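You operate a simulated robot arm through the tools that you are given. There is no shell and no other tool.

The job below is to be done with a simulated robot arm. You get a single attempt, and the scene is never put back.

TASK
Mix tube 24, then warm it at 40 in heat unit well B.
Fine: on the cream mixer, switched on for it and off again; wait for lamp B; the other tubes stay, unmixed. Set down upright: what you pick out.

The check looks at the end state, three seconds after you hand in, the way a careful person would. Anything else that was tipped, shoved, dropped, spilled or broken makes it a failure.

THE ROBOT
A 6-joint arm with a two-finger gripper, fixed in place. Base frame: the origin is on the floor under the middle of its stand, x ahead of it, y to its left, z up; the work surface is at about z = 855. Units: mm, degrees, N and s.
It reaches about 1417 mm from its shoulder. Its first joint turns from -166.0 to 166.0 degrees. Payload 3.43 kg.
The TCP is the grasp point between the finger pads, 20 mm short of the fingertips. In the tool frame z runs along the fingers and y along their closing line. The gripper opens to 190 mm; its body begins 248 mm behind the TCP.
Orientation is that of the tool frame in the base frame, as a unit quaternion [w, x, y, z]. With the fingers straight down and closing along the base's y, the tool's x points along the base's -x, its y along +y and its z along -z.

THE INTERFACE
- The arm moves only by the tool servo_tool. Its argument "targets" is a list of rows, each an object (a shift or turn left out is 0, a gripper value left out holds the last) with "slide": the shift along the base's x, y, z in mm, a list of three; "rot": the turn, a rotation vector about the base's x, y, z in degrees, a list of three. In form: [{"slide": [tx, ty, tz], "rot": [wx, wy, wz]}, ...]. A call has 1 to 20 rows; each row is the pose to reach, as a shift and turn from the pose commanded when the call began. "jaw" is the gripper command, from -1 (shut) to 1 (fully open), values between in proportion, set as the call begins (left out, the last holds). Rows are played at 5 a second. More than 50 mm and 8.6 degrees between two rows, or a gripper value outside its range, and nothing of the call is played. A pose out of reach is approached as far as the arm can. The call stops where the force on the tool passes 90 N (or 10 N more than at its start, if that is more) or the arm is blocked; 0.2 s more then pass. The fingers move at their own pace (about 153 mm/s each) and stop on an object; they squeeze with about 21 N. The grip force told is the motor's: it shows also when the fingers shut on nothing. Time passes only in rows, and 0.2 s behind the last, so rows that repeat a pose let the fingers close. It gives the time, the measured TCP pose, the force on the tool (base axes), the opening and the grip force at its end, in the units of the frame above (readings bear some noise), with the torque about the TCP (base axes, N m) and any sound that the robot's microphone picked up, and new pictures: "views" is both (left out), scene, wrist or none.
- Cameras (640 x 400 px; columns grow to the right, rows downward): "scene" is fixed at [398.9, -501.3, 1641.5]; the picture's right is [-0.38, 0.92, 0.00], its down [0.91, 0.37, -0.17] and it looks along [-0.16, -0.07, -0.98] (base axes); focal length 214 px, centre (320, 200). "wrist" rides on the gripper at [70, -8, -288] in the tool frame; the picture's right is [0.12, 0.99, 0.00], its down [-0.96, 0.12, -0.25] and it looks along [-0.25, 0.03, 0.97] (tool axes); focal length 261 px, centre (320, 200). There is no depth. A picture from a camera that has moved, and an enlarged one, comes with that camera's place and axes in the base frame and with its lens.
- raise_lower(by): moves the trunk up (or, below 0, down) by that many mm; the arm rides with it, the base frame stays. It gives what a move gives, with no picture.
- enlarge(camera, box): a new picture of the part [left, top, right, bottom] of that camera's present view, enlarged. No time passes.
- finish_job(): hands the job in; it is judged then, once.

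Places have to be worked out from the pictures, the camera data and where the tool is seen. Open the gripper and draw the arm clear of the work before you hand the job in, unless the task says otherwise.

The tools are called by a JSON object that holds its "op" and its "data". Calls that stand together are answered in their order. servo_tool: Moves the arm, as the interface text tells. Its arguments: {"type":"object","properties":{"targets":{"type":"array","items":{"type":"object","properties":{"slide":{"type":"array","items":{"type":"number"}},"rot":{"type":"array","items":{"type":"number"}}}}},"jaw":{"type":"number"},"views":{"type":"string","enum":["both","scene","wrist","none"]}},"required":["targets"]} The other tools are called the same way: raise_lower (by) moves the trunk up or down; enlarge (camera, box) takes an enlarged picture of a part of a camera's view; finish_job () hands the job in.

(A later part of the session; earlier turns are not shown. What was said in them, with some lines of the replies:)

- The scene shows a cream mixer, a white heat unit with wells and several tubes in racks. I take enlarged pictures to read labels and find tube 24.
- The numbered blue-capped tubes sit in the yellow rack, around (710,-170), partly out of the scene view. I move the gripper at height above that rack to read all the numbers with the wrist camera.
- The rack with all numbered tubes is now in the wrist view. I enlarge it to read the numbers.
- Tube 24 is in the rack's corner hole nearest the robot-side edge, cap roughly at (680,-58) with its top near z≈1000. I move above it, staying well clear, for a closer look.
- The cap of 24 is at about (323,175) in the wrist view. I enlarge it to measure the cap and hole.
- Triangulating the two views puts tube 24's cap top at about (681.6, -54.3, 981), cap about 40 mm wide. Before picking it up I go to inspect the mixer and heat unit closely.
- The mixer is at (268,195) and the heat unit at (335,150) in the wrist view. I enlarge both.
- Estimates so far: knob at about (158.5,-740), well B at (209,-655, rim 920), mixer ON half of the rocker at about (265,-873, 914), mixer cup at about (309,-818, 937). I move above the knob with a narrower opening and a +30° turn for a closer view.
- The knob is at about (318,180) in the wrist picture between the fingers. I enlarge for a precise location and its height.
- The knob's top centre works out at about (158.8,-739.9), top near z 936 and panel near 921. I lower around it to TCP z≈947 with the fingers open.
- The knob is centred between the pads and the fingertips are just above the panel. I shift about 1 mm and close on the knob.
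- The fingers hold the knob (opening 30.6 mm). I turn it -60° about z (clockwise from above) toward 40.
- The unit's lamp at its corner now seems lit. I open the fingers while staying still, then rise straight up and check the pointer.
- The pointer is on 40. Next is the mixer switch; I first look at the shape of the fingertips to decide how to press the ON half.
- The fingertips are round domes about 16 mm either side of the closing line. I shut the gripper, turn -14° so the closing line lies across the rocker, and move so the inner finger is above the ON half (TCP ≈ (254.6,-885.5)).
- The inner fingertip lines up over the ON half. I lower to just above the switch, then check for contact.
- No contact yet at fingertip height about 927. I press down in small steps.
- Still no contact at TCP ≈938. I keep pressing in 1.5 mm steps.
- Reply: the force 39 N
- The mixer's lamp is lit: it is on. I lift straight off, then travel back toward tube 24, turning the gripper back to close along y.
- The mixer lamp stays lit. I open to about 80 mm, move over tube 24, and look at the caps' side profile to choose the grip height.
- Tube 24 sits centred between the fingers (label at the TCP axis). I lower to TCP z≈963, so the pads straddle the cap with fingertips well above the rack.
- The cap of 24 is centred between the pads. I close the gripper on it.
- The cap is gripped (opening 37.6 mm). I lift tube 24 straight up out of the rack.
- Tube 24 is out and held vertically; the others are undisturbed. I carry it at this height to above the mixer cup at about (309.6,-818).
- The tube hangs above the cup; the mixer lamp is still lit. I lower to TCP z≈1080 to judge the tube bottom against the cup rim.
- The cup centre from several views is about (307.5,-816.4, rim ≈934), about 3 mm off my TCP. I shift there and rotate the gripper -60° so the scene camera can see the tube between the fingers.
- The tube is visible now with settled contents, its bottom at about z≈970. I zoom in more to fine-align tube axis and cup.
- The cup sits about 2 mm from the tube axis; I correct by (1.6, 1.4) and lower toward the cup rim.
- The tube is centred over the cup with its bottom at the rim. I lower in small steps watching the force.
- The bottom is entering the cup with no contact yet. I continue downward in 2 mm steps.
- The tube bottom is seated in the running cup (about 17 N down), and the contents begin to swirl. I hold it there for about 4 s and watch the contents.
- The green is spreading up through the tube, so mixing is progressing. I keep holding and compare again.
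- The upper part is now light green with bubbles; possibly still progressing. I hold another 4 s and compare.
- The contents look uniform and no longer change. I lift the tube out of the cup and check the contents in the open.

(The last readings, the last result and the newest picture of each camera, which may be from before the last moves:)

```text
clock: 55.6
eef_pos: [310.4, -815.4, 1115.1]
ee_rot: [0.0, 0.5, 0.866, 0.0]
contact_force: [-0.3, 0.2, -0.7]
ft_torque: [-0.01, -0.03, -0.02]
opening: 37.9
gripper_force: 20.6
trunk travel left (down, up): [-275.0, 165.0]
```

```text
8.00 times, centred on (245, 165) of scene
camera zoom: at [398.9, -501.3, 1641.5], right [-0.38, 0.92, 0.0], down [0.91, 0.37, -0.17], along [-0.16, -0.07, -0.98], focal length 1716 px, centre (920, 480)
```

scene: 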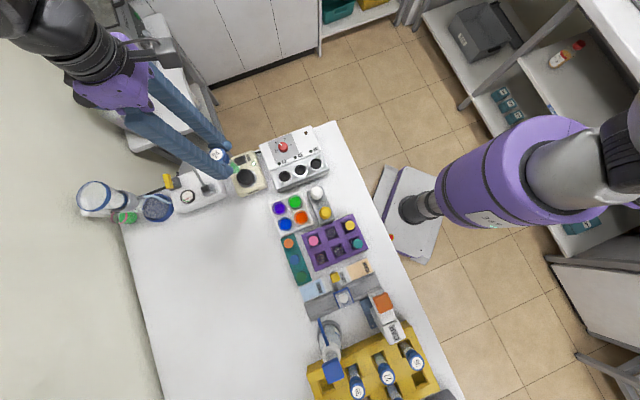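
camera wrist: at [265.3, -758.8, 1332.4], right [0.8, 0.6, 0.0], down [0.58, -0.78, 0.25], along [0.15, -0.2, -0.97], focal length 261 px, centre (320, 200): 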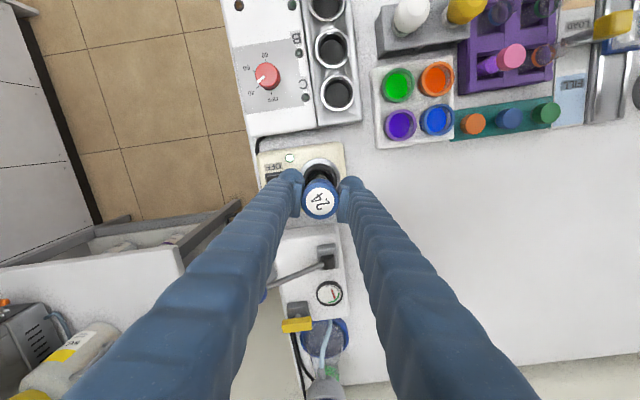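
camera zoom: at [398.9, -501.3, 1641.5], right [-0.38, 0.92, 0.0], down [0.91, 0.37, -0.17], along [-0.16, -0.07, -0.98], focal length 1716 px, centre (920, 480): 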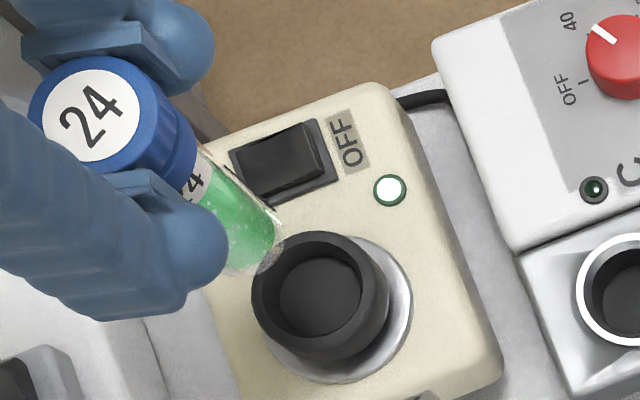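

The tube is evenly green: mixed. I carry it to above well B at about (209.3,-655), turning the gripper +90° so the scene camera sees the tube.

{"op": "servo_tool", "data": {"targets": [{"slide": [-7.1, 11.4, 0], "rot": [0, 0, 6.4]}, {"slide": [-14.2, 22.9, 0], "rot": [0, 0, 12.9]}, {"slide": [-21.3, 34.3, 0], "rot": [0, 0, 19.3]}, {"slide": [-28.4, 45.7, 0], "rot": [0, 0, 25.7]}, {"slide": [-35.5, 57.1, 0], "rot": [0, 0, 32.1]}, {"slide": [-42.6, 68.6, 0], "rot": [0, 0, 38.6]}, {"slide": [-49.7, 80, 0], "rot": [0, 0, 45]}, {"slide": [-56.7, 91.4, 0], "rot": [0, 0, 51.4]}, {"slide": [-63.8, 102.9, 0], "rot": [0, 0, 57.9]}, {"slide": [-70.9, 114.3, 0], "rot": [0, 0, 64.3]}, {"slide": [-78, 125.7, 0], "rot": [0, 0, 70.7]}, {"slide": [-85.1, 137.1, 0], "rot": [0, 0, 77.1]}, {"slide": [-92.2, 148.6, 0], "rot": [0, 0, 83.6]}, {"slide": [-99.3, 160, 0], "rot": [0, 0, 90]}, {"slide": [-99.3, 160, 0], "rot": [0, 0, 90]}]}}

{"op": "enlarge", "data": {"camera": "scene", "box": [260, 110, 340, 190]}}

{"op": "enlarge", "data": {"camera": "wrist", "box": [260, 110, 380, 220]}}

```text
clock: 58.8
eef_pos: [209.2, -655.2, 1116.1]
ee_rot: [0.0, -0.26, 0.966, 0.0]
contact_force: [-1.1, -0.5, -1.1]
ft_torque: [-0.02, 0.02, 0.02]
opening: 37.6
gripper_force: 20.7
trunk travel left (down, up): [-275.0, 165.0]
camera wrist: at [152.4, -697.7, 1403.8], right [-0.6, 0.8, 0.0], down [0.77, 0.58, 0.25], along [0.2, 0.15, -0.97], focal length 261 px, centre (320, 200)
```

scene: 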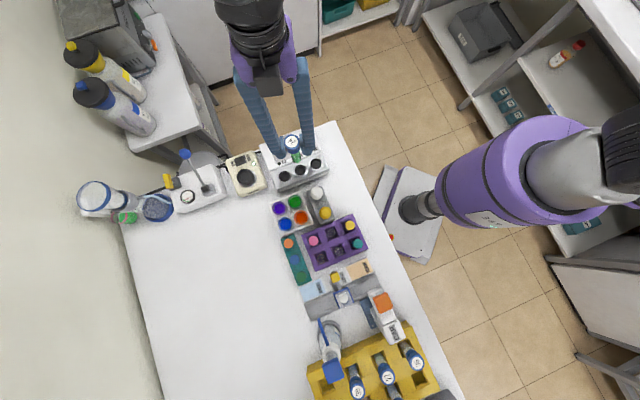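
wrist: 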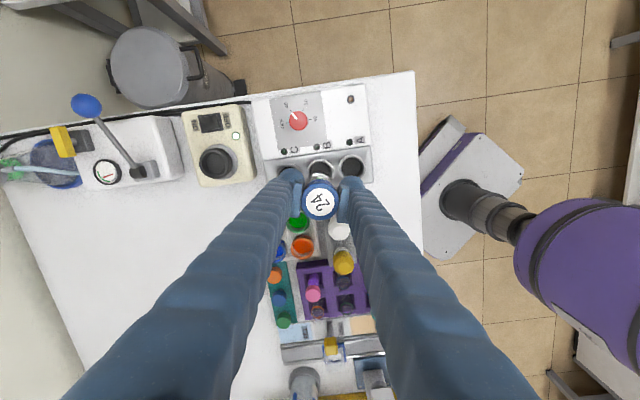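

```text
5.00 times, centred on (300, 150) of scene
camera zoom: at [398.9, -501.3, 1641.5], right [-0.38, 0.92, 0.0], down [0.91, 0.37, -0.17], along [-0.16, -0.07, -0.98], focal length 1072 px, centre (420, 450)
```

zoom: 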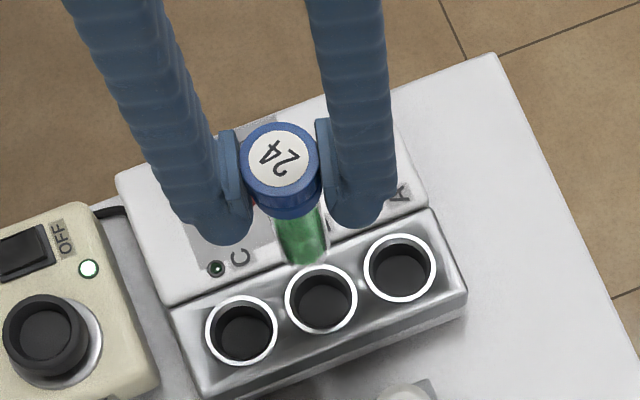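

```text
3.64 times, centred on (320, 165) of wrist
camera zoom: at [152.4, -697.7, 1403.8], right [-0.6, 0.8, 0.0], down [0.77, 0.58, 0.25], along [0.2, 0.15, -0.97], focal length 948 px, centre (320, 327)
```

zoom: 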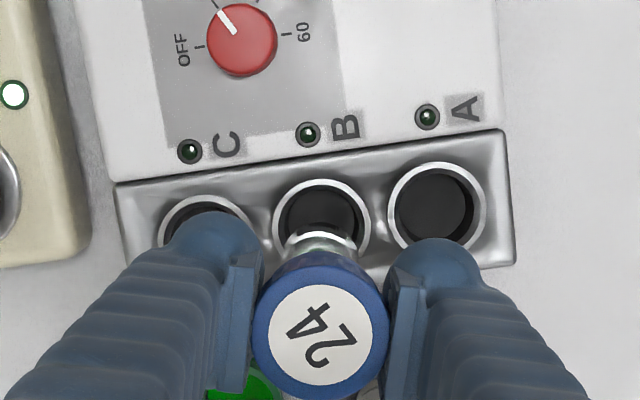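

The tube hangs over well B in both views. I zoom in to confirm alignment.

{"op": "enlarge", "data": {"camera": "wrist", "box": [295, 150, 351, 190]}}

{"op": "enlarge", "data": {"camera": "scene", "box": [280, 140, 320, 185]}}

```text
10.00 times, centred on (323, 170) of wrist
camera zoom: at [152.4, -697.7, 1403.8], right [-0.6, 0.8, 0.0], down [0.77, 0.58, 0.25], along [0.2, 0.15, -0.97], focal length 2606 px, centre (290, 500)
```

zoom: 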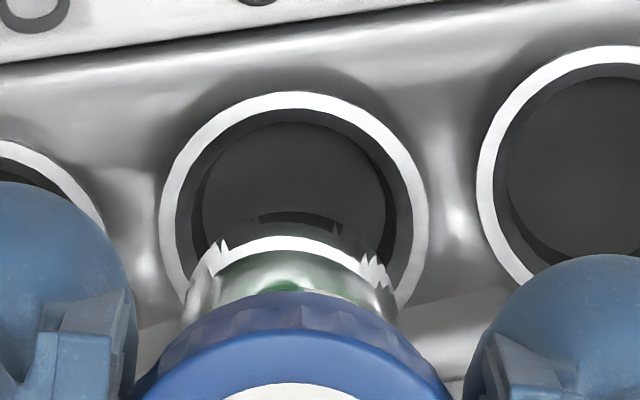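

```text
8.89 times, centred on (300, 162) of scene
camera zoom: at [398.9, -501.3, 1641.5], right [-0.38, 0.92, 0.0], down [0.91, 0.37, -0.17], along [-0.16, -0.07, -0.98], focal length 1906 px, centre (498, 533)
```

zoom: 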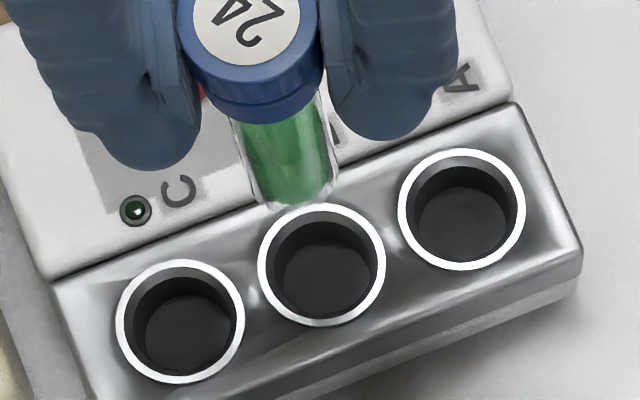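

The well centre is about (+0.3, +1.5) from the tube axis. I correct and lower until the tube bottom is just above the rim, then re-check.

{"op": "servo_tool", "data": {"targets": [{"slide": [0.3, 1.5, -20]}, {"slide": [0.3, 1.5, -45]}, {"slide": [0.3, 1.5, -65]}, {"slide": [0.3, 1.5, -75]}, {"slide": [0.3, 1.5, -75]}, {"slide": [0.3, 1.5, -75]}]}}

{"op": "enlarge", "data": {"camera": "wrist", "box": [285, 140, 355, 190]}}

{"op": "enlarge", "data": {"camera": "scene", "box": [280, 140, 320, 185]}}

```text
clock: 60.2
eef_pos: [209.2, -655.4, 1040.8]
ee_rot: [0.001, -0.258, 0.966, 0.0]
contact_force: [0.0, -0.2, -1.4]
ft_torque: [-0.01, 0.01, -0.01]
opening: 37.9
gripper_force: 21.1
trunk travel left (down, up): [-275.0, 165.0]
camera wrist: at [152.3, -697.8, 1327.9], right [-0.6, 0.8, 0.0], down [0.78, 0.58, 0.25], along [0.2, 0.15, -0.97], focal length 261 px, centre (320, 200)
```

scene: 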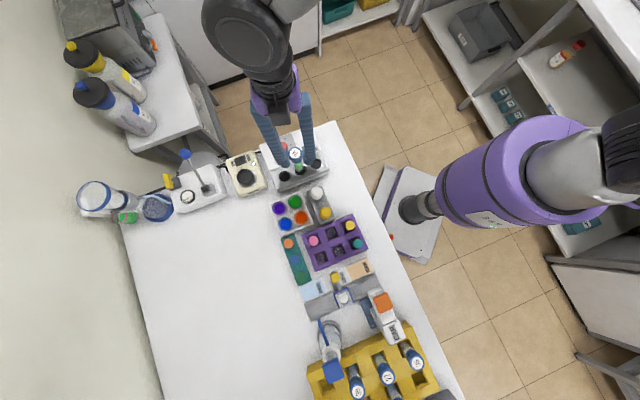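
wrist: 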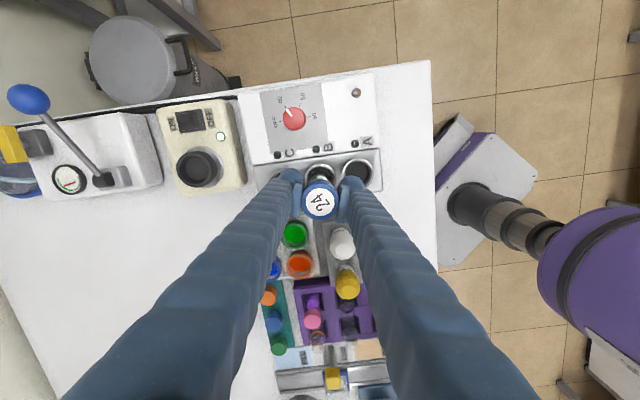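

```text
8.00 times, centred on (320, 165) of wrist
camera zoom: at [152.3, -697.8, 1327.9], right [-0.6, 0.8, 0.0], down [0.78, 0.58, 0.25], along [0.2, 0.15, -0.97], focal length 2085 px, centre (320, 480)
```

zoom: 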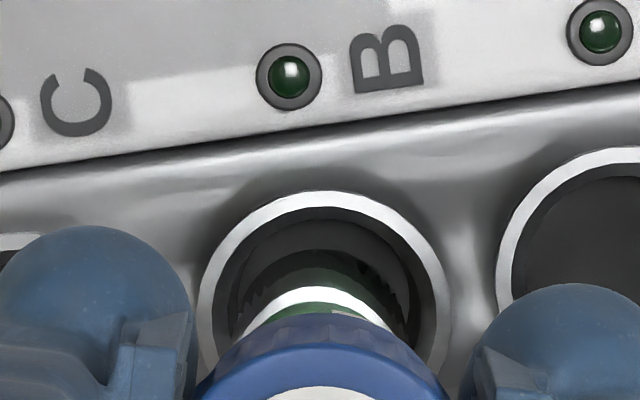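

```text
8.89 times, centred on (300, 162) of scene
camera zoom: at [398.9, -501.3, 1641.5], right [-0.38, 0.92, 0.0], down [0.91, 0.37, -0.17], along [-0.16, -0.07, -0.98], focal length 1906 px, centre (498, 533)
```

zoom: 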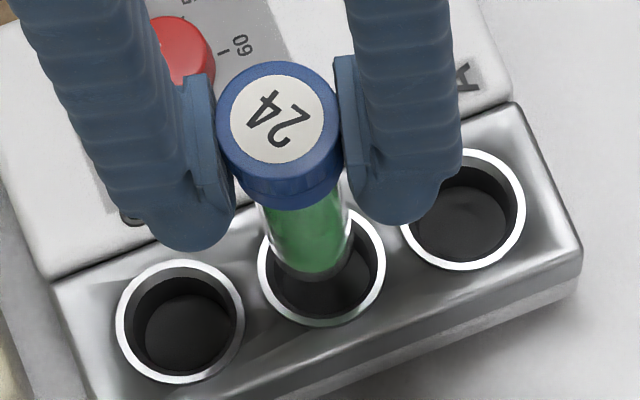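

Tube and ring are concentric within about 1.5 mm. I nudge +1 mm in y and start inserting, checking forces.

{"op": "servo_tool", "data": {"targets": [{"slide": [0, 1, -5]}, {"slide": [0, 1, -10]}, {"slide": [0, 1, -15]}, {"slide": [0, 1, -20]}, {"slide": [0, 1, -25]}, {"slide": [0, 1, -30]}]}}

{"op": "enlarge", "data": {"camera": "scene", "box": [280, 140, 320, 185]}}

{"op": "enlarge", "data": {"camera": "wrist", "box": [285, 140, 355, 190]}}

```text
clock: 61.6
eef_pos: [207.9, -652.8, 1010.1]
ee_rot: [0.0, -0.259, 0.966, 0.0]
contact_force: [-0.2, 0.1, -1.3]
ft_torque: [0.0, 0.02, 0.01]
opening: 37.6
gripper_force: 21.4
trunk travel left (down, up): [-275.0, 165.0]
camera wrist: at [152.2, -695.1, 1297.9], right [-0.6, 0.8, 0.0], down [0.78, 0.58, 0.25], along [0.2, 0.15, -0.97], focal length 261 px, centre (320, 200)
```

scene: 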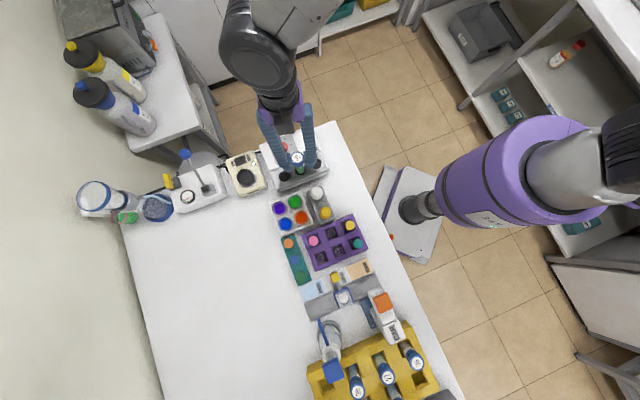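
wrist: 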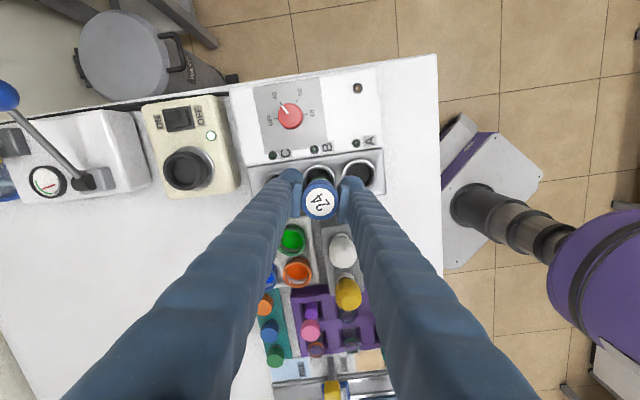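

```text
8.89 times, centred on (300, 162) of scene
camera zoom: at [398.9, -501.3, 1641.5], right [-0.38, 0.92, 0.0], down [0.91, 0.37, -0.17], along [-0.16, -0.07, -0.98], focal length 1906 px, centre (498, 533)
```

zoom: 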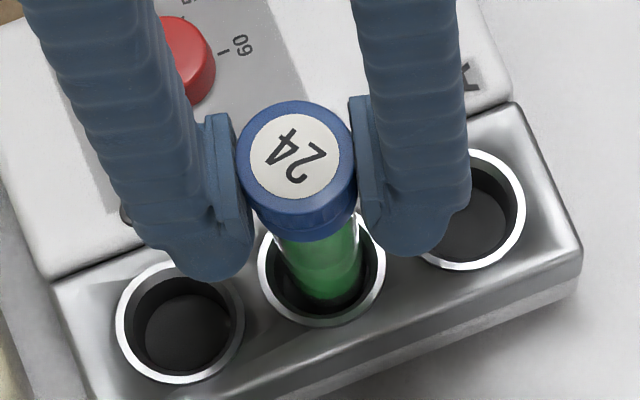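

```text
8.00 times, centred on (320, 165) of wrist
camera zoom: at [152.2, -695.1, 1297.9], right [-0.6, 0.8, 0.0], down [0.78, 0.58, 0.25], along [0.2, 0.15, -0.97], focal length 2085 px, centre (320, 480)
```

zoom: 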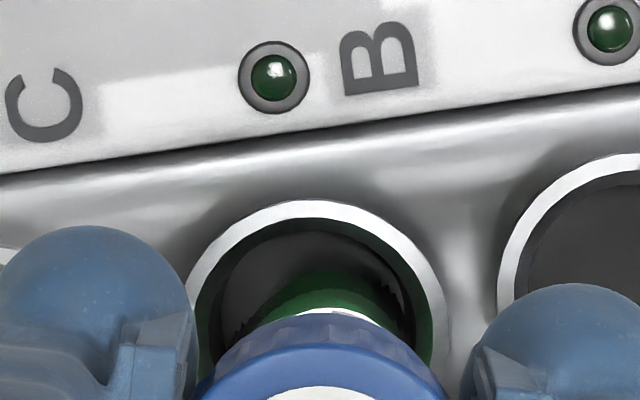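

The tube is entering well B cleanly with no side force. I continue down in small batches.

{"op": "servo_tool", "data": {"targets": [{"slide": [0, 0, -4]}, {"slide": [0, 0, -8]}, {"slide": [0, 0, -12]}], "views": "none"}}

```text
clock: 62.4
eef_pos: [208.4, -653.5, 998.3]
ee_rot: [0.001, -0.259, 0.966, 0.0]
contact_force: [-0.9, -0.1, -0.1]
ft_torque: [0.02, 0.01, -0.01]
opening: 37.7
gripper_force: 20.8
trunk travel left (down, up): [-275.0, 165.0]
```

No contact yet at TCP 998. I go on lowering.

{"op": "servo_tool", "data": {"targets": [{"slide": [0, 0, -3]}, {"slide": [0, 0, -6]}, {"slide": [0, 0, -9]}], "views": "none"}}

{"op": "enlarge", "data": {"camera": "scene", "box": [280, 140, 320, 185]}}

```text
clock: 63.2
eef_pos: [208.4, -651.2, 989.2]
ee_rot: [0.0, -0.258, 0.966, -0.001]
contact_force: [-0.5, 0.0, 17.2]
ft_torque: [0.0, 0.01, -0.01]
opening: 37.4
gripper_force: 21.4
trunk travel left (down, up): [-275.0, 165.0]
```

```text
8.89 times, centred on (300, 162) of scene
camera zoom: at [398.9, -501.3, 1641.5], right [-0.38, 0.92, 0.0], down [0.91, 0.37, -0.17], along [-0.16, -0.07, -0.98], focal length 1906 px, centre (498, 533)
```

zoom: 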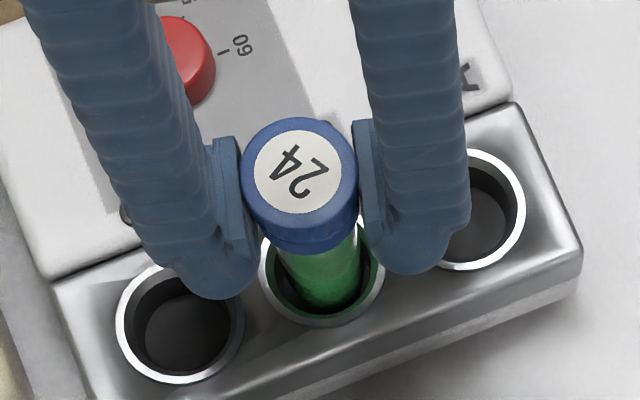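

The tube met the well floor (17 N straight down, no side load). I ease up 1.5 mm and open the fingers a little to release it.

{"op": "servo_tool", "data": {"targets": [{"slide": [0, 0, 1.5]}, {"slide": [0, 0, 1.5]}], "views": "none"}}

{"op": "servo_tool", "data": {"targets": [{"slide": [0, 0, 0]}, {"slide": [0, 0, 0]}, {"slide": [0, 0, 0]}], "jaw": -0.4}}

{"op": "enlarge", "data": {"camera": "scene", "box": [280, 140, 320, 185]}}

{"op": "enlarge", "data": {"camera": "wrist", "box": [275, 140, 365, 230]}}

```text
clock: 63.8
eef_pos: [210.6, -652.4, 990.7]
ee_rot: [0.0, -0.259, 0.966, -0.001]
contact_force: [2.5, -0.1, 8.4]
ft_torque: [0.02, -0.2, -0.03]
opening: 37.5
gripper_force: 21.9
trunk travel left (down, up): [-275.0, 165.0]
```

```text
clock: 64.6
eef_pos: [208.7, -653.0, 990.8]
ee_rot: [0.0, -0.259, 0.966, 0.0]
contact_force: [-0.6, -0.8, -0.6]
ft_torque: [0.0, -0.04, -0.04]
opening: 57.3
gripper_force: 0.0
trunk travel left (down, up): [-275.0, 165.0]
camera wrist: at [152.2, -695.7, 1277.9], right [-0.6, 0.8, 0.0], down [0.78, 0.58, 0.25], along [0.2, 0.15, -0.97], focal length 261 px, centre (320, 200)
```

scene: 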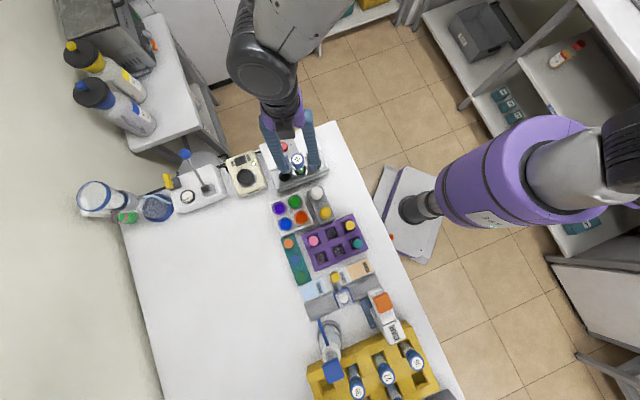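
wrist: 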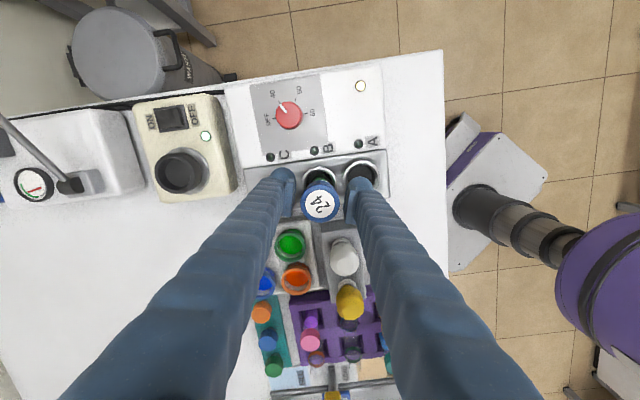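

```text
8.89 times, centred on (300, 162) of scene
camera zoom: at [398.9, -501.3, 1641.5], right [-0.38, 0.92, 0.0], down [0.91, 0.37, -0.17], along [-0.16, -0.07, -0.98], focal length 1906 px, centre (498, 533)
```

zoom: 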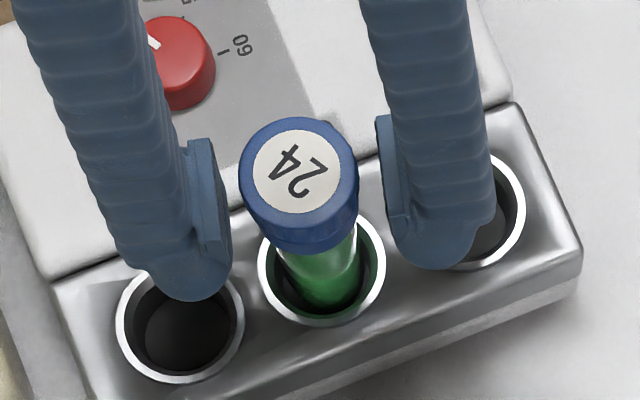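

```text
4.44 times, centred on (320, 185) of wrist
camera zoom: at [152.2, -695.7, 1277.9], right [-0.6, 0.8, 0.0], down [0.78, 0.58, 0.25], along [0.2, 0.15, -0.97], focal length 1158 px, centre (320, 267)
```

zoom: 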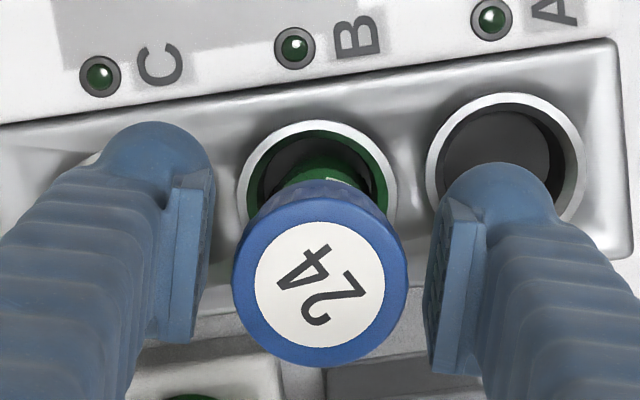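

Tube 24 stands in well B and the unit's amber lamp is lit. I raise the gripper straight up clear of it.

{"op": "servo_tool", "data": {"targets": [{"slide": [0, 0, 0]}, {"slide": [0, 0, 25]}, {"slide": [0, 0, 60]}, {"slide": [0, 0, 100]}, {"slide": [0, 0, 140]}, {"slide": [0, 0, 140]}], "jaw": -0.3}}

{"op": "enlarge", "data": {"camera": "scene", "box": [220, 120, 340, 200]}}

{"op": "enlarge", "data": {"camera": "wrist", "box": [180, 70, 400, 220]}}

```text
clock: 66.0
eef_pos: [206.5, -651.8, 1130.2]
ee_rot: [0.0, -0.259, 0.966, 0.0]
contact_force: [-0.5, 0.8, -0.2]
ft_torque: [-0.04, 0.04, -0.04]
opening: 66.5
gripper_force: 0.1
trunk travel left (down, up): [-275.0, 165.0]
camera wrist: at [150.5, -695.4, 1418.0], right [-0.6, 0.8, 0.0], down [0.78, 0.58, 0.25], along [0.2, 0.15, -0.97], focal length 261 px, centre (320, 200)
```

scene: 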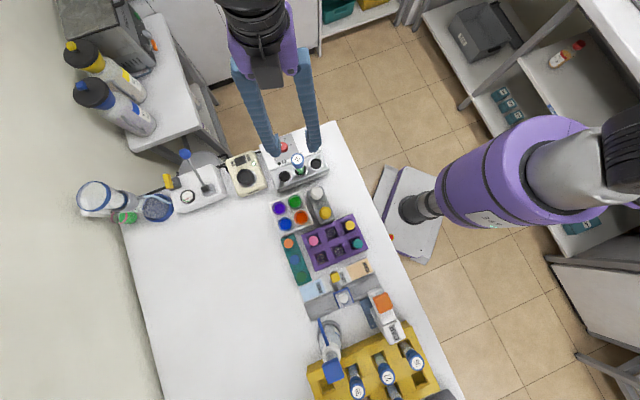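
wrist: 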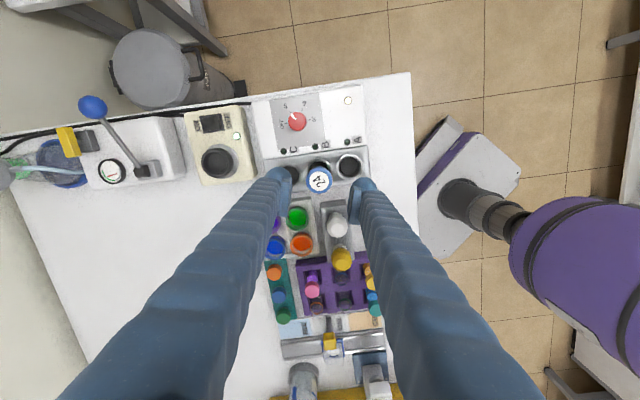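

```text
5.00 times, centred on (280, 160) of scene
camera zoom: at [398.9, -501.3, 1641.5], right [-0.38, 0.92, 0.0], down [0.91, 0.37, -0.17], along [-0.16, -0.07, -0.98], focal length 1072 px, centre (520, 400)
```

zoom: 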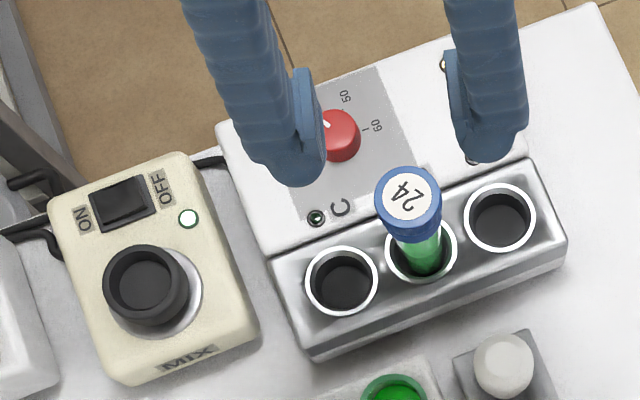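

```text
2.67 times, centred on (290, 145) of wrist
camera zoom: at [150.5, -695.4, 1418.0], right [-0.6, 0.8, 0.0], down [0.78, 0.58, 0.25], along [0.2, 0.15, -0.97], focal length 695 px, centre (400, 347)
```

zoom: 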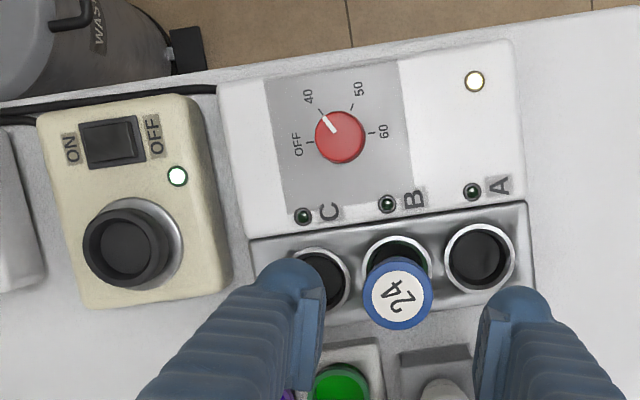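

Tube 24 stands upright in well B, heater lamp lit, knob on 40. Now I go to switch the mixer off: close the gripper, turn to -44°, and position the inner fingertip above the OFF half (TCP ≈ (237.9,-870.7)).

{"op": "servo_tool", "data": {"targets": [{"slide": [2.8, -21.8, 0], "rot": [0, 0, -7.4]}, {"slide": [5.7, -43.6, 0], "rot": [0, 0, -14.8]}, {"slide": [8.5, -65.5, 0], "rot": [0, 0, -22.3]}, {"slide": [11.3, -87.3, 0], "rot": [0, 0, -29.7]}, {"slide": [14.2, -109.1, 0], "rot": [0, 0, -37.1]}, {"slide": [17, -130.9, 0], "rot": [0, 0, -44.5]}, {"slide": [19.8, -152.7, 0], "rot": [0, 0, -51.9]}, {"slide": [22.6, -174.6, 0], "rot": [0, 0, -59.4]}, {"slide": [25.5, -196.4, 0], "rot": [0, 0, -66.8]}, {"slide": [28.3, -218.2, 0], "rot": [0, 0, -74.2]}, {"slide": [28.3, -218.2, -45], "rot": [0, 0, -74.2]}, {"slide": [28.3, -218.2, -90], "rot": [0, 0, -74.2]}, {"slide": [28.3, -218.2, -130], "rot": [0, 0, -74.2]}, {"slide": [28.3, -218.2, -145], "rot": [0, 0, -74.2]}, {"slide": [28.3, -218.2, -145], "rot": [0, 0, -74.2]}], "jaw": -1}}

{"op": "enlarge", "data": {"camera": "wrist", "box": [260, 130, 400, 250]}}

{"op": "enlarge", "data": {"camera": "scene", "box": [220, 130, 340, 200]}}

```text
clock: 69.2
eef_pos: [239.2, -870.5, 985.4]
ee_rot: [0.0, 0.376, 0.927, 0.0]
contact_force: [0.2, -0.4, -0.5]
ft_torque: [0.0, 0.01, -0.01]
opening: 0.0
gripper_force: 20.9
trunk travel left (down, up): [-275.0, 165.0]
camera wrist: at [182.4, -828.2, 1272.7], right [0.61, 0.8, 0.0], down [0.77, -0.59, 0.25], along [0.2, -0.15, -0.97], focal length 261 px, centre (320, 200)
```

scene: 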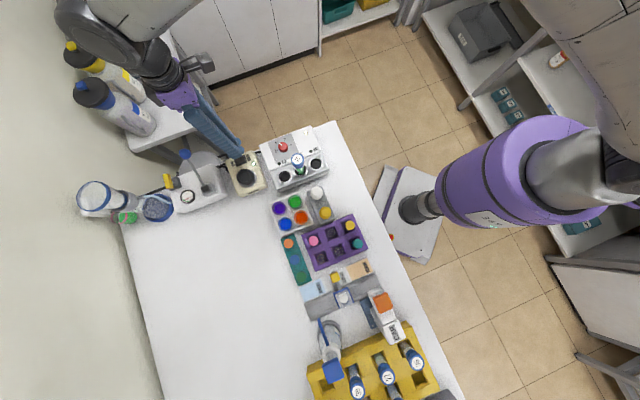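
wrist: 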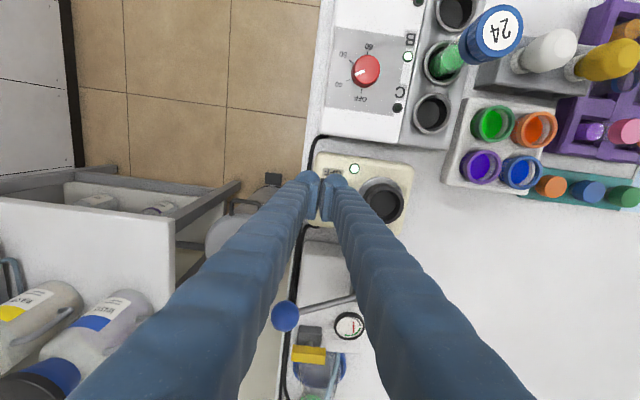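

```text
3.33 times, centred on (330, 190) of wrist
camera zoom: at [182.4, -828.2, 1272.7], right [0.61, 0.8, 0.0], down [0.77, -0.59, 0.25], along [0.2, -0.15, -0.97], focal length 869 px, centre (287, 233)
```

zoom: 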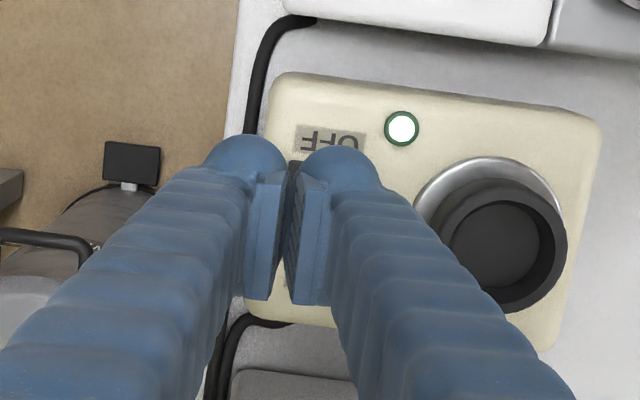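

```text
5.33 times, centred on (280, 165) of scene
camera zoom: at [398.9, -501.3, 1641.5], right [-0.38, 0.92, 0.0], down [0.91, 0.37, -0.17], along [-0.16, -0.07, -0.98], focal length 1144 px, centre (533, 387)
```

zoom: 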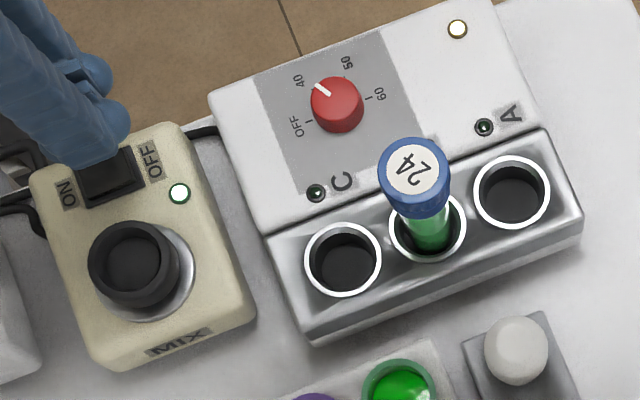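

The fingertip needs about 4 mm more toward the OFF end. I shift there and lower to just above the switch.

{"op": "servo_tool", "data": {"targets": [{"slide": [-2.9, 2.8, -10]}, {"slide": [-2.9, 2.8, -25]}, {"slide": [-2.9, 2.8, -37]}, {"slide": [-2.9, 2.8, -42]}, {"slide": [-2.9, 2.8, -42]}], "views": "wrist"}}

{"op": "enlarge", "data": {"camera": "wrist", "box": [260, 130, 400, 250]}}

{"op": "enlarge", "data": {"camera": "scene", "box": [220, 140, 280, 200]}}

```text
clock: 70.4
eef_pos: [235.3, -868.0, 944.9]
ee_rot: [0.0, 0.376, 0.927, 0.0]
contact_force: [-0.4, -0.1, -1.1]
ft_torque: [0.02, 0.02, -0.01]
opening: 0.1
gripper_force: 20.8
trunk travel left (down, up): [-275.0, 165.0]
camera wrist: at [178.4, -825.6, 1231.9], right [0.61, 0.8, 0.0], down [0.77, -0.59, 0.25], along [0.2, -0.15, -0.97], focal length 261 px, centre (320, 200)
```

wrist: 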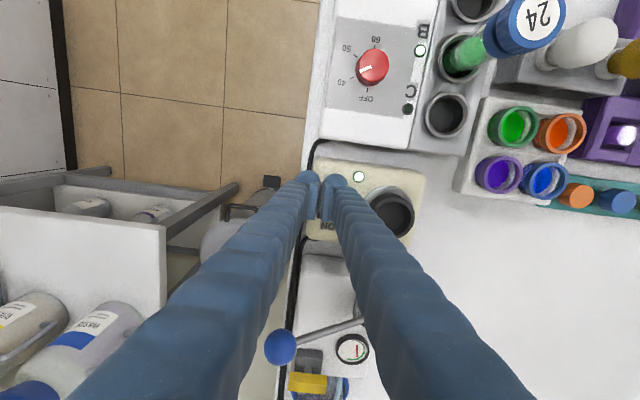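

```text
3.33 times, centred on (330, 190) of wrist
camera zoom: at [178.4, -825.6, 1231.9], right [0.61, 0.8, 0.0], down [0.77, -0.59, 0.25], along [0.2, -0.15, -0.97], focal length 869 px, centre (287, 233)
```

zoom: 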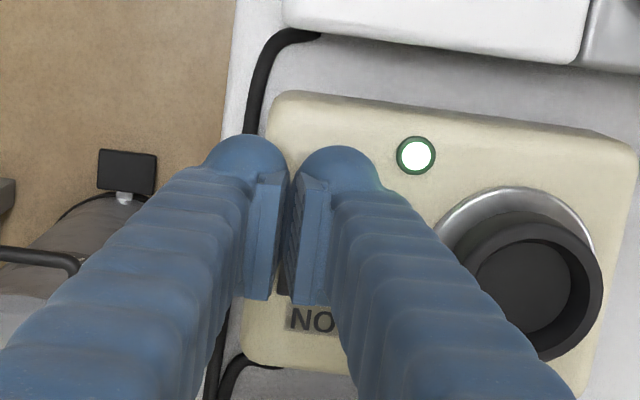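

```text
6.67 times, centred on (250, 170) of scene
camera zoom: at [398.9, -501.3, 1641.5], right [-0.38, 0.92, 0.0], down [0.91, 0.37, -0.17], along [-0.16, -0.07, -0.98], focal length 1430 px, centre (787, 400)
```

zoom: 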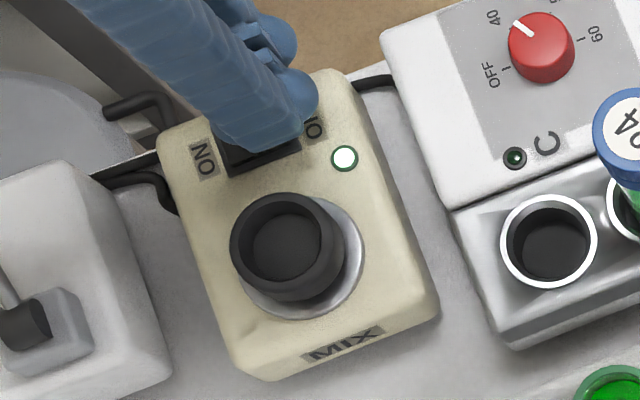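

The press point is about 13 mm from the rocker centre; I shift 2 mm back toward the middle and press in small steps.

{"op": "servo_tool", "data": {"targets": [{"slide": [1.4, -1.4, 0]}, {"slide": [1.4, -1.4, -2]}, {"slide": [1.4, -1.4, -4]}, {"slide": [1.4, -1.4, -6]}, {"slide": [1.4, -1.4, -7.5]}, {"slide": [1.4, -1.4, -9]}], "views": "none"}}

{"op": "enlarge", "data": {"camera": "scene", "box": [220, 140, 280, 200]}}

```text
clock: 71.8
eef_pos: [236.5, -870.4, 937.4]
ee_rot: [0.001, 0.377, 0.926, 0.0]
contact_force: [-1.0, 6.3, 14.2]
ft_torque: [0.1, -0.25, 0.12]
opening: 0.0
gripper_force: 20.7
trunk travel left (down, up): [-275.0, 165.0]
```

```text
6.67 times, centred on (250, 170) of scene
camera zoom: at [398.9, -501.3, 1641.5], right [-0.38, 0.92, 0.0], down [0.91, 0.37, -0.17], along [-0.16, -0.07, -0.98], focal length 1430 px, centre (787, 400)
```

zoom: 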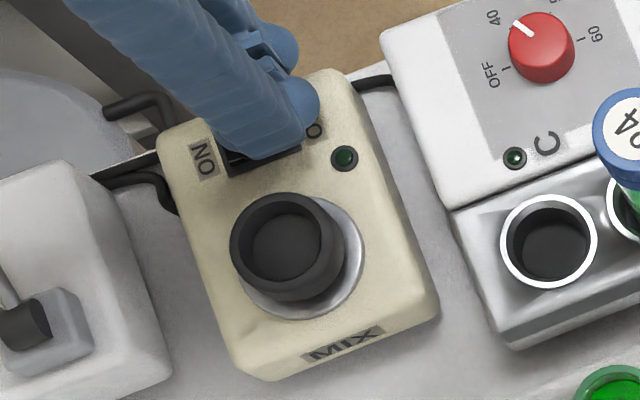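

The mixer lamp went dark: it is off. I lift off straight up and check the lamps and the tube.

{"op": "servo_tool", "data": {"targets": [{"slide": [0, 0, 30]}, {"slide": [0, 0, 70]}, {"slide": [0, 0, 115]}, {"slide": [0, 0, 160]}, {"slide": [0, 0, 200]}, {"slide": [0, 0, 200]}]}}

{"op": "enlarge", "data": {"camera": "scene", "box": [220, 125, 340, 205]}}

{"op": "enlarge", "data": {"camera": "wrist", "box": [300, 0, 480, 200]}}

```text
clock: 73.2
eef_pos: [236.1, -869.1, 1135.8]
ee_rot: [0.0, 0.376, 0.927, 0.0]
contact_force: [1.2, 0.5, 0.6]
ft_torque: [-0.03, 0.03, -0.03]
opening: 0.2
gripper_force: 20.7
trunk travel left (down, up): [-275.0, 165.0]
camera wrist: at [179.9, -826.4, 1423.4], right [0.61, 0.8, 0.0], down [0.77, -0.59, 0.25], along [0.2, -0.15, -0.97], focal length 261 px, centre (320, 200)
```

scene: 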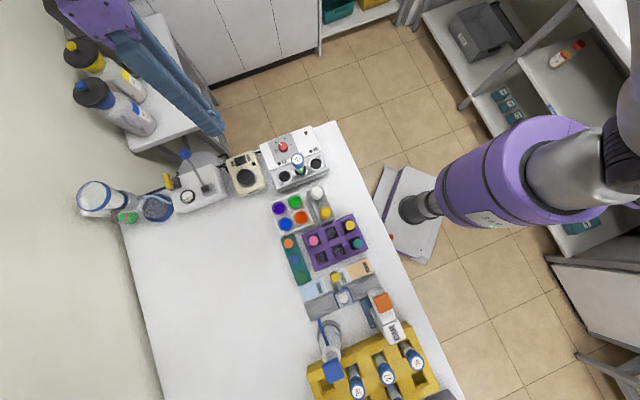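
wrist: 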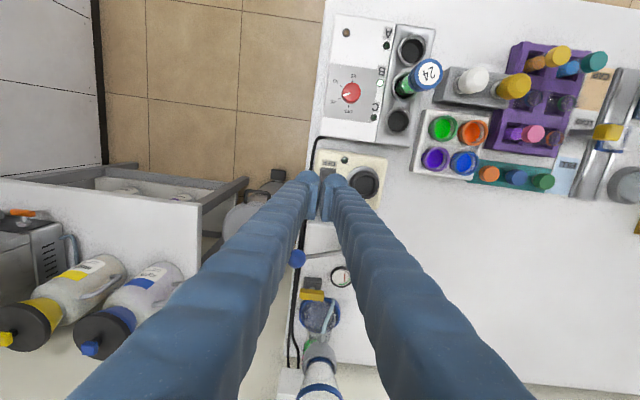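

```text
5.00 times, centred on (280, 165) of scene
camera zoom: at [398.9, -501.3, 1641.5], right [-0.38, 0.92, 0.0], down [0.91, 0.37, -0.17], along [-0.16, -0.07, -0.98], focal length 1072 px, centre (520, 375)
```

zoom: 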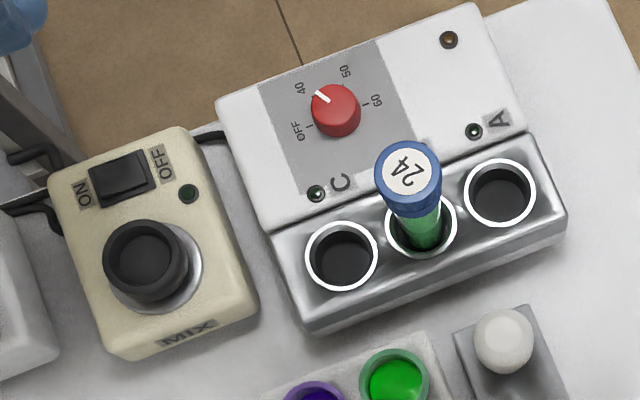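

```text
2.00 times, centred on (390, 100) of wrist
camera zoom: at [179.9, -826.4, 1423.4], right [0.61, 0.8, 0.0], down [0.77, -0.59, 0.25], along [0.2, -0.15, -0.97], focal length 521 px, centre (180, 400)
```

zoom: 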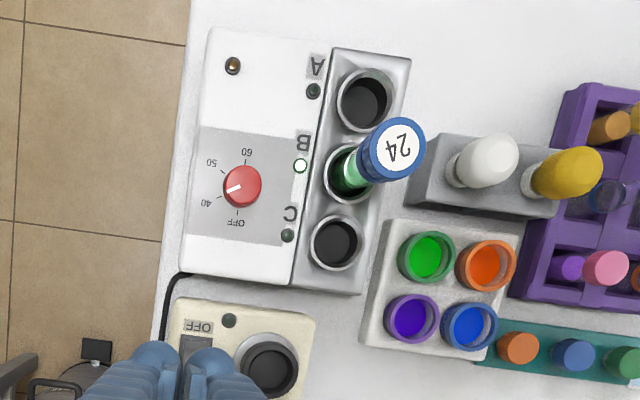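

Lamp B is lit, the mixer lamp is dark, and tube 24 stands upright in well B. I draw the arm up and away, opening the gripper, then re-check that lamp B stays lit.

{"op": "servo_tool", "data": {"targets": [{"slide": [0, 0, 40], "rot": [0, 0, 0]}, {"slide": [0, 0, 80], "rot": [0, 0, 4]}, {"slide": [15, 25, 110], "rot": [0, 0, 8]}, {"slide": [30, 55, 135], "rot": [0, 0, 12]}, {"slide": [45, 90, 155], "rot": [0, 0, 16]}, {"slide": [60, 125, 165], "rot": [0, 0, 20]}, {"slide": [80, 160, 165], "rot": [0, 0, 24]}, {"slide": [100, 200, 165], "rot": [0, 0, 28]}, {"slide": [120, 240, 165], "rot": [0, 0, 32]}, {"slide": [140, 280, 165], "rot": [0, 0, 36]}, {"slide": [160, 320, 165], "rot": [0, 0, 40]}, {"slide": [180, 360, 165], "rot": [0, 0, 44.2]}, {"slide": [200, 400, 165], "rot": [0, 0, 44.2]}, {"slide": [200, 400, 165], "rot": [0, 0, 44.2]}]}}

{"op": "servo_tool", "data": {"targets": [{"slide": [0, 0, 0]}, {"slide": [0, 0, 0]}, {"slide": [0, 0, 0]}, {"slide": [0, 0, 0]}, {"slide": [0, 0, 0]}, {"slide": [0, 0, 0]}, {"slide": [0, 0, 0]}, {"slide": [0, 0, 0]}, {"slide": [0, 0, 0]}, {"slide": [0, 0, 0]}], "jaw": 1}}

{"op": "enlarge", "data": {"camera": "scene", "box": [220, 125, 340, 205]}}

{"op": "enlarge", "data": {"camera": "wrist", "box": [120, 0, 360, 160]}}

```text
clock: 76.2
eef_pos: [435.9, -468.6, 1299.3]
ee_rot: [0.0, 0.0, 1.0, 0.001]
contact_force: [0.5, 0.0, 0.3]
ft_torque: [-0.07, 0.03, -0.01]
opening: 0.0
gripper_force: 20.8
trunk travel left (down, up): [-275.0, 165.0]
camera wrist: at [365.3, -477.6, 1587.3], right [-0.12, 0.99, 0.0], down [0.96, 0.12, 0.25], along [0.25, 0.03, -0.97], focal length 261 px, centre (320, 200)
```

scene: 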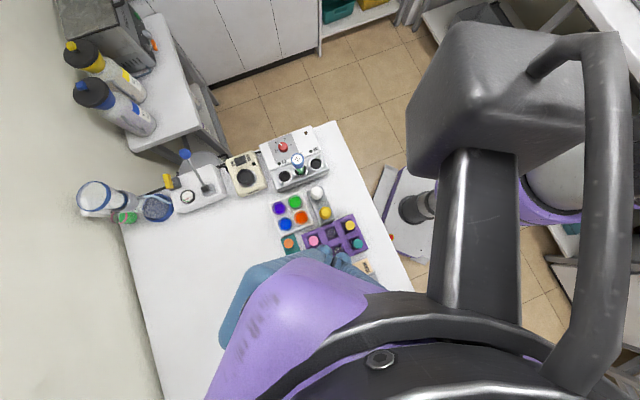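
wrist: 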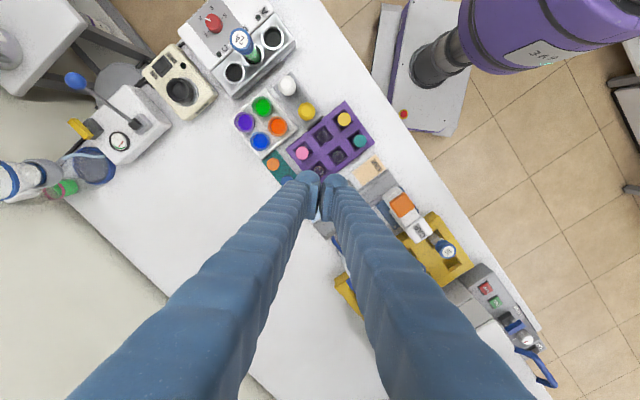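

```text
clock: 78.4
eef_pos: [436.0, -470.6, 1300.5]
ee_rot: [-0.001, 0.0, 1.0, 0.0]
contact_force: [0.0, -0.8, 0.1]
ft_torque: [0.0, 0.0, -0.04]
opening: 190.0
gripper_force: 0.0
trunk travel left (down, up): [-275.0, 165.0]
camera wrist: at [365.6, -478.1, 1587.3], right [-0.12, 0.99, 0.0], down [0.96, 0.12, 0.25], along [0.25, 0.03, -0.97], focal length 261 px, centre (320, 200)
```

scene: 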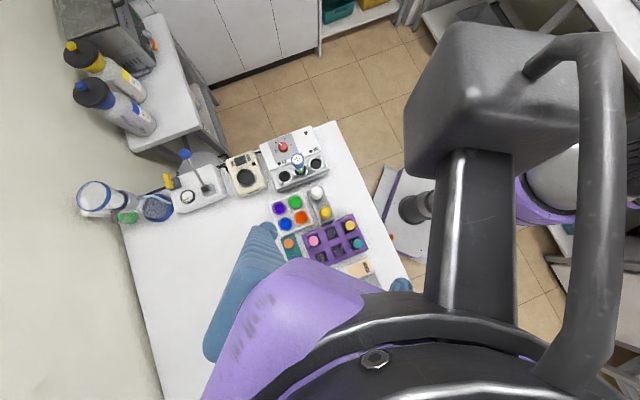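
wrist: 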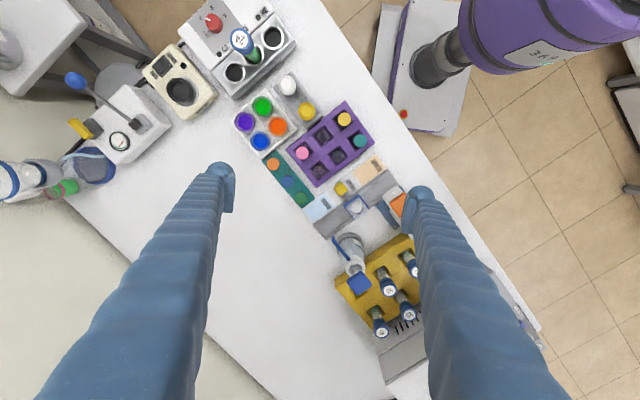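

```text
5.00 times, centred on (280, 165) of scene
camera zoom: at [398.9, -501.3, 1641.5], right [-0.38, 0.92, 0.0], down [0.91, 0.37, -0.17], along [-0.16, -0.07, -0.98], focal length 1072 px, centre (520, 375)
```

zoom: 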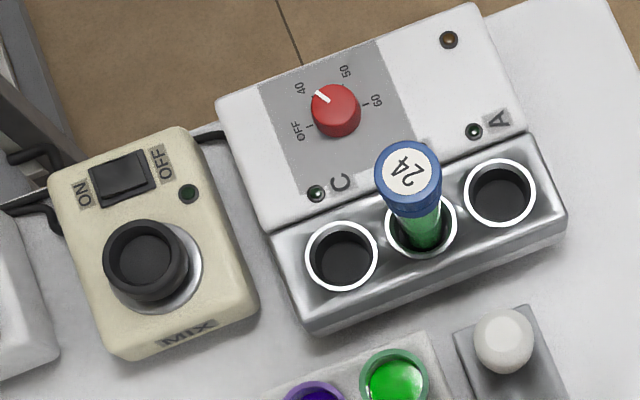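

```text
2.50 times, centred on (240, 80) of wrist
camera zoom: at [365.6, -478.1, 1587.3], right [-0.12, 0.99, 0.0], down [0.96, 0.12, 0.25], along [0.25, 0.03, -0.97], focal length 652 px, centre (520, 500)
```

zoom: 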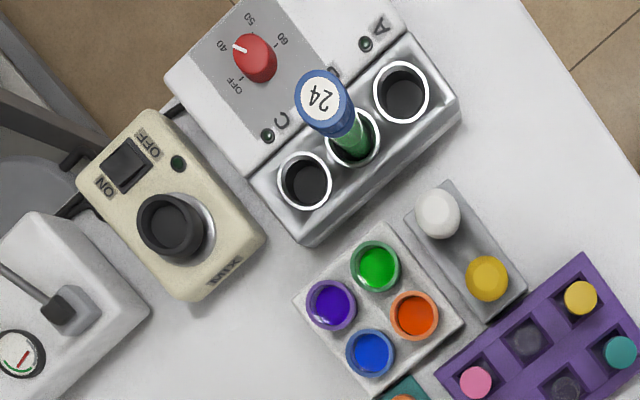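

The tube hides lamp B from these views. I move back near the start pose, high above the bench, where the wrist camera can see lamp B, and wait a few seconds there.

{"op": "servo_tool", "data": {"targets": [{"slide": [-33, -26, 0]}, {"slide": [-66, -53, 0]}, {"slide": [-99, -79, 0]}, {"slide": [-132, -105, 0]}, {"slide": [-165, -132, 0]}, {"slide": [-198, -158, 0]}, {"slide": [-198, -158, 0]}, {"slide": [-198, -158, 0]}, {"slide": [-198, -158, 0]}, {"slide": [-198, -158, 0]}, {"slide": [-198, -158, 0]}, {"slide": [-198, -158, 0]}, {"slide": [-198, -158, 0]}, {"slide": [-198, -158, 0]}, {"slide": [-198, -158, 0]}, {"slide": [-198, -158, 0]}, {"slide": [-198, -158, 0]}, {"slide": [-198, -158, 0]}, {"slide": [-198, -158, 0]}, {"slide": [-198, -158, 0]}]}}

{"op": "enlarge", "data": {"camera": "wrist", "box": [200, 60, 440, 210]}}

{"op": "enlarge", "data": {"camera": "scene", "box": [290, 220, 480, 400]}}

```text
clock: 82.6
eef_pos: [238.4, -627.9, 1299.6]
ee_rot: [0.0, 0.0, 1.0, 0.001]
contact_force: [0.0, 0.6, -0.4]
ft_torque: [-0.01, -0.03, 0.02]
opening: 189.8
gripper_force: 0.0
trunk travel left (down, up): [-275.0, 165.0]
camera wrist: at [168.1, -637.3, 1586.6], right [-0.12, 0.99, 0.0], down [0.96, 0.12, 0.25], along [0.25, 0.03, -0.97], focal length 261 px, centre (320, 200)
```

scene: 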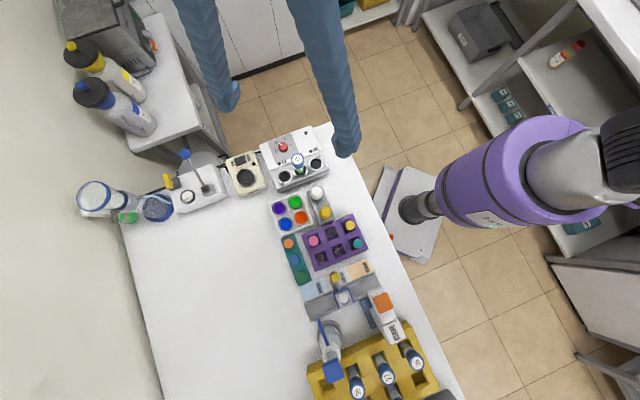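
wrist: 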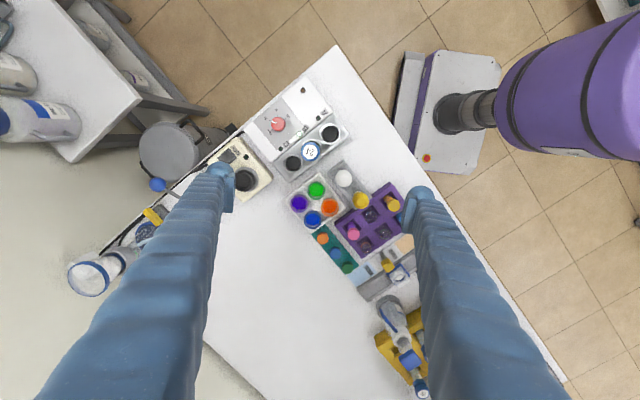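

```text
2.67 times, centred on (320, 135) of wrist
camera zoom: at [168.1, -637.3, 1586.6], right [-0.12, 0.99, 0.0], down [0.96, 0.12, 0.25], along [0.25, 0.03, -0.97], focal length 695 px, centre (320, 373)
```

zoom: 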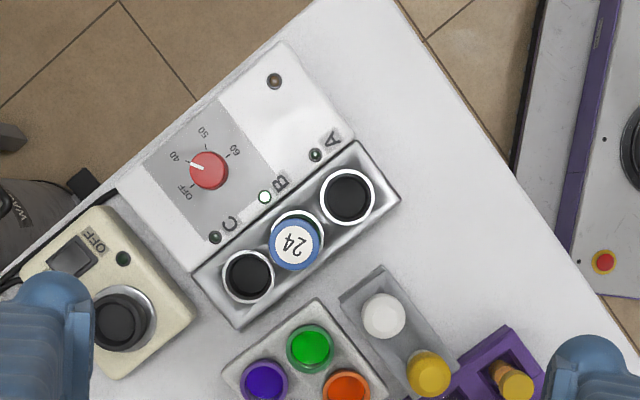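

```text
2.22 times, centred on (385, 310) of scene
camera zoom: at [398.9, -501.3, 1641.5], right [-0.38, 0.92, 0.0], down [0.91, 0.37, -0.17], along [-0.16, -0.07, -0.98], focal length 477 px, centre (176, -44)
```

zoom: 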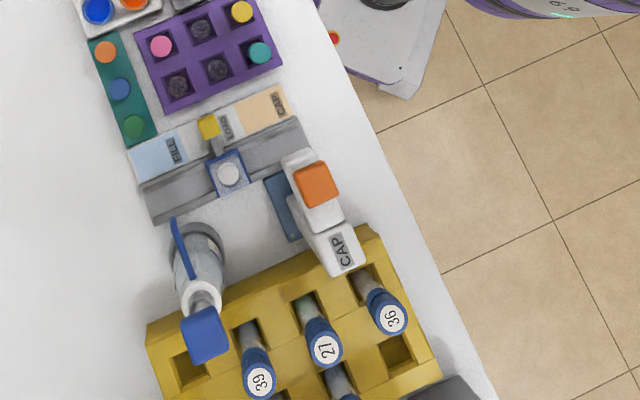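

Lamp B is steadily lit, the knob is on 40, the mixer is off, tube 24 stands upright in well B and the other tubes are untouched. The gripper is open and high above the bench, so I hand the job in.

{"op": "finish_job", "data": {}}

```text
The job is handed in.
```

Tube 24 is mixed and standing upright in heat unit well B, with the heat unit set to 40 and lamp B lit. The job is handed in; I got no verdict back.

- **Mixing:** I switched on the cream mixer and held tube 24 in its cup for about 12 seconds, until the contents were an even green. I switched the mixer off after putting the tube in well B, and its lamp is dark.
- **Warming:** Lamp B came on within a few seconds of setting the tube in well B. It was still lit when I last looked, just before handing in.
- **Everything else:** I touched no other tube, and the ones in view looked the same at the end. I saw nothing tipped, moved or spilled. The gripper is open and the arm is high above the bench.
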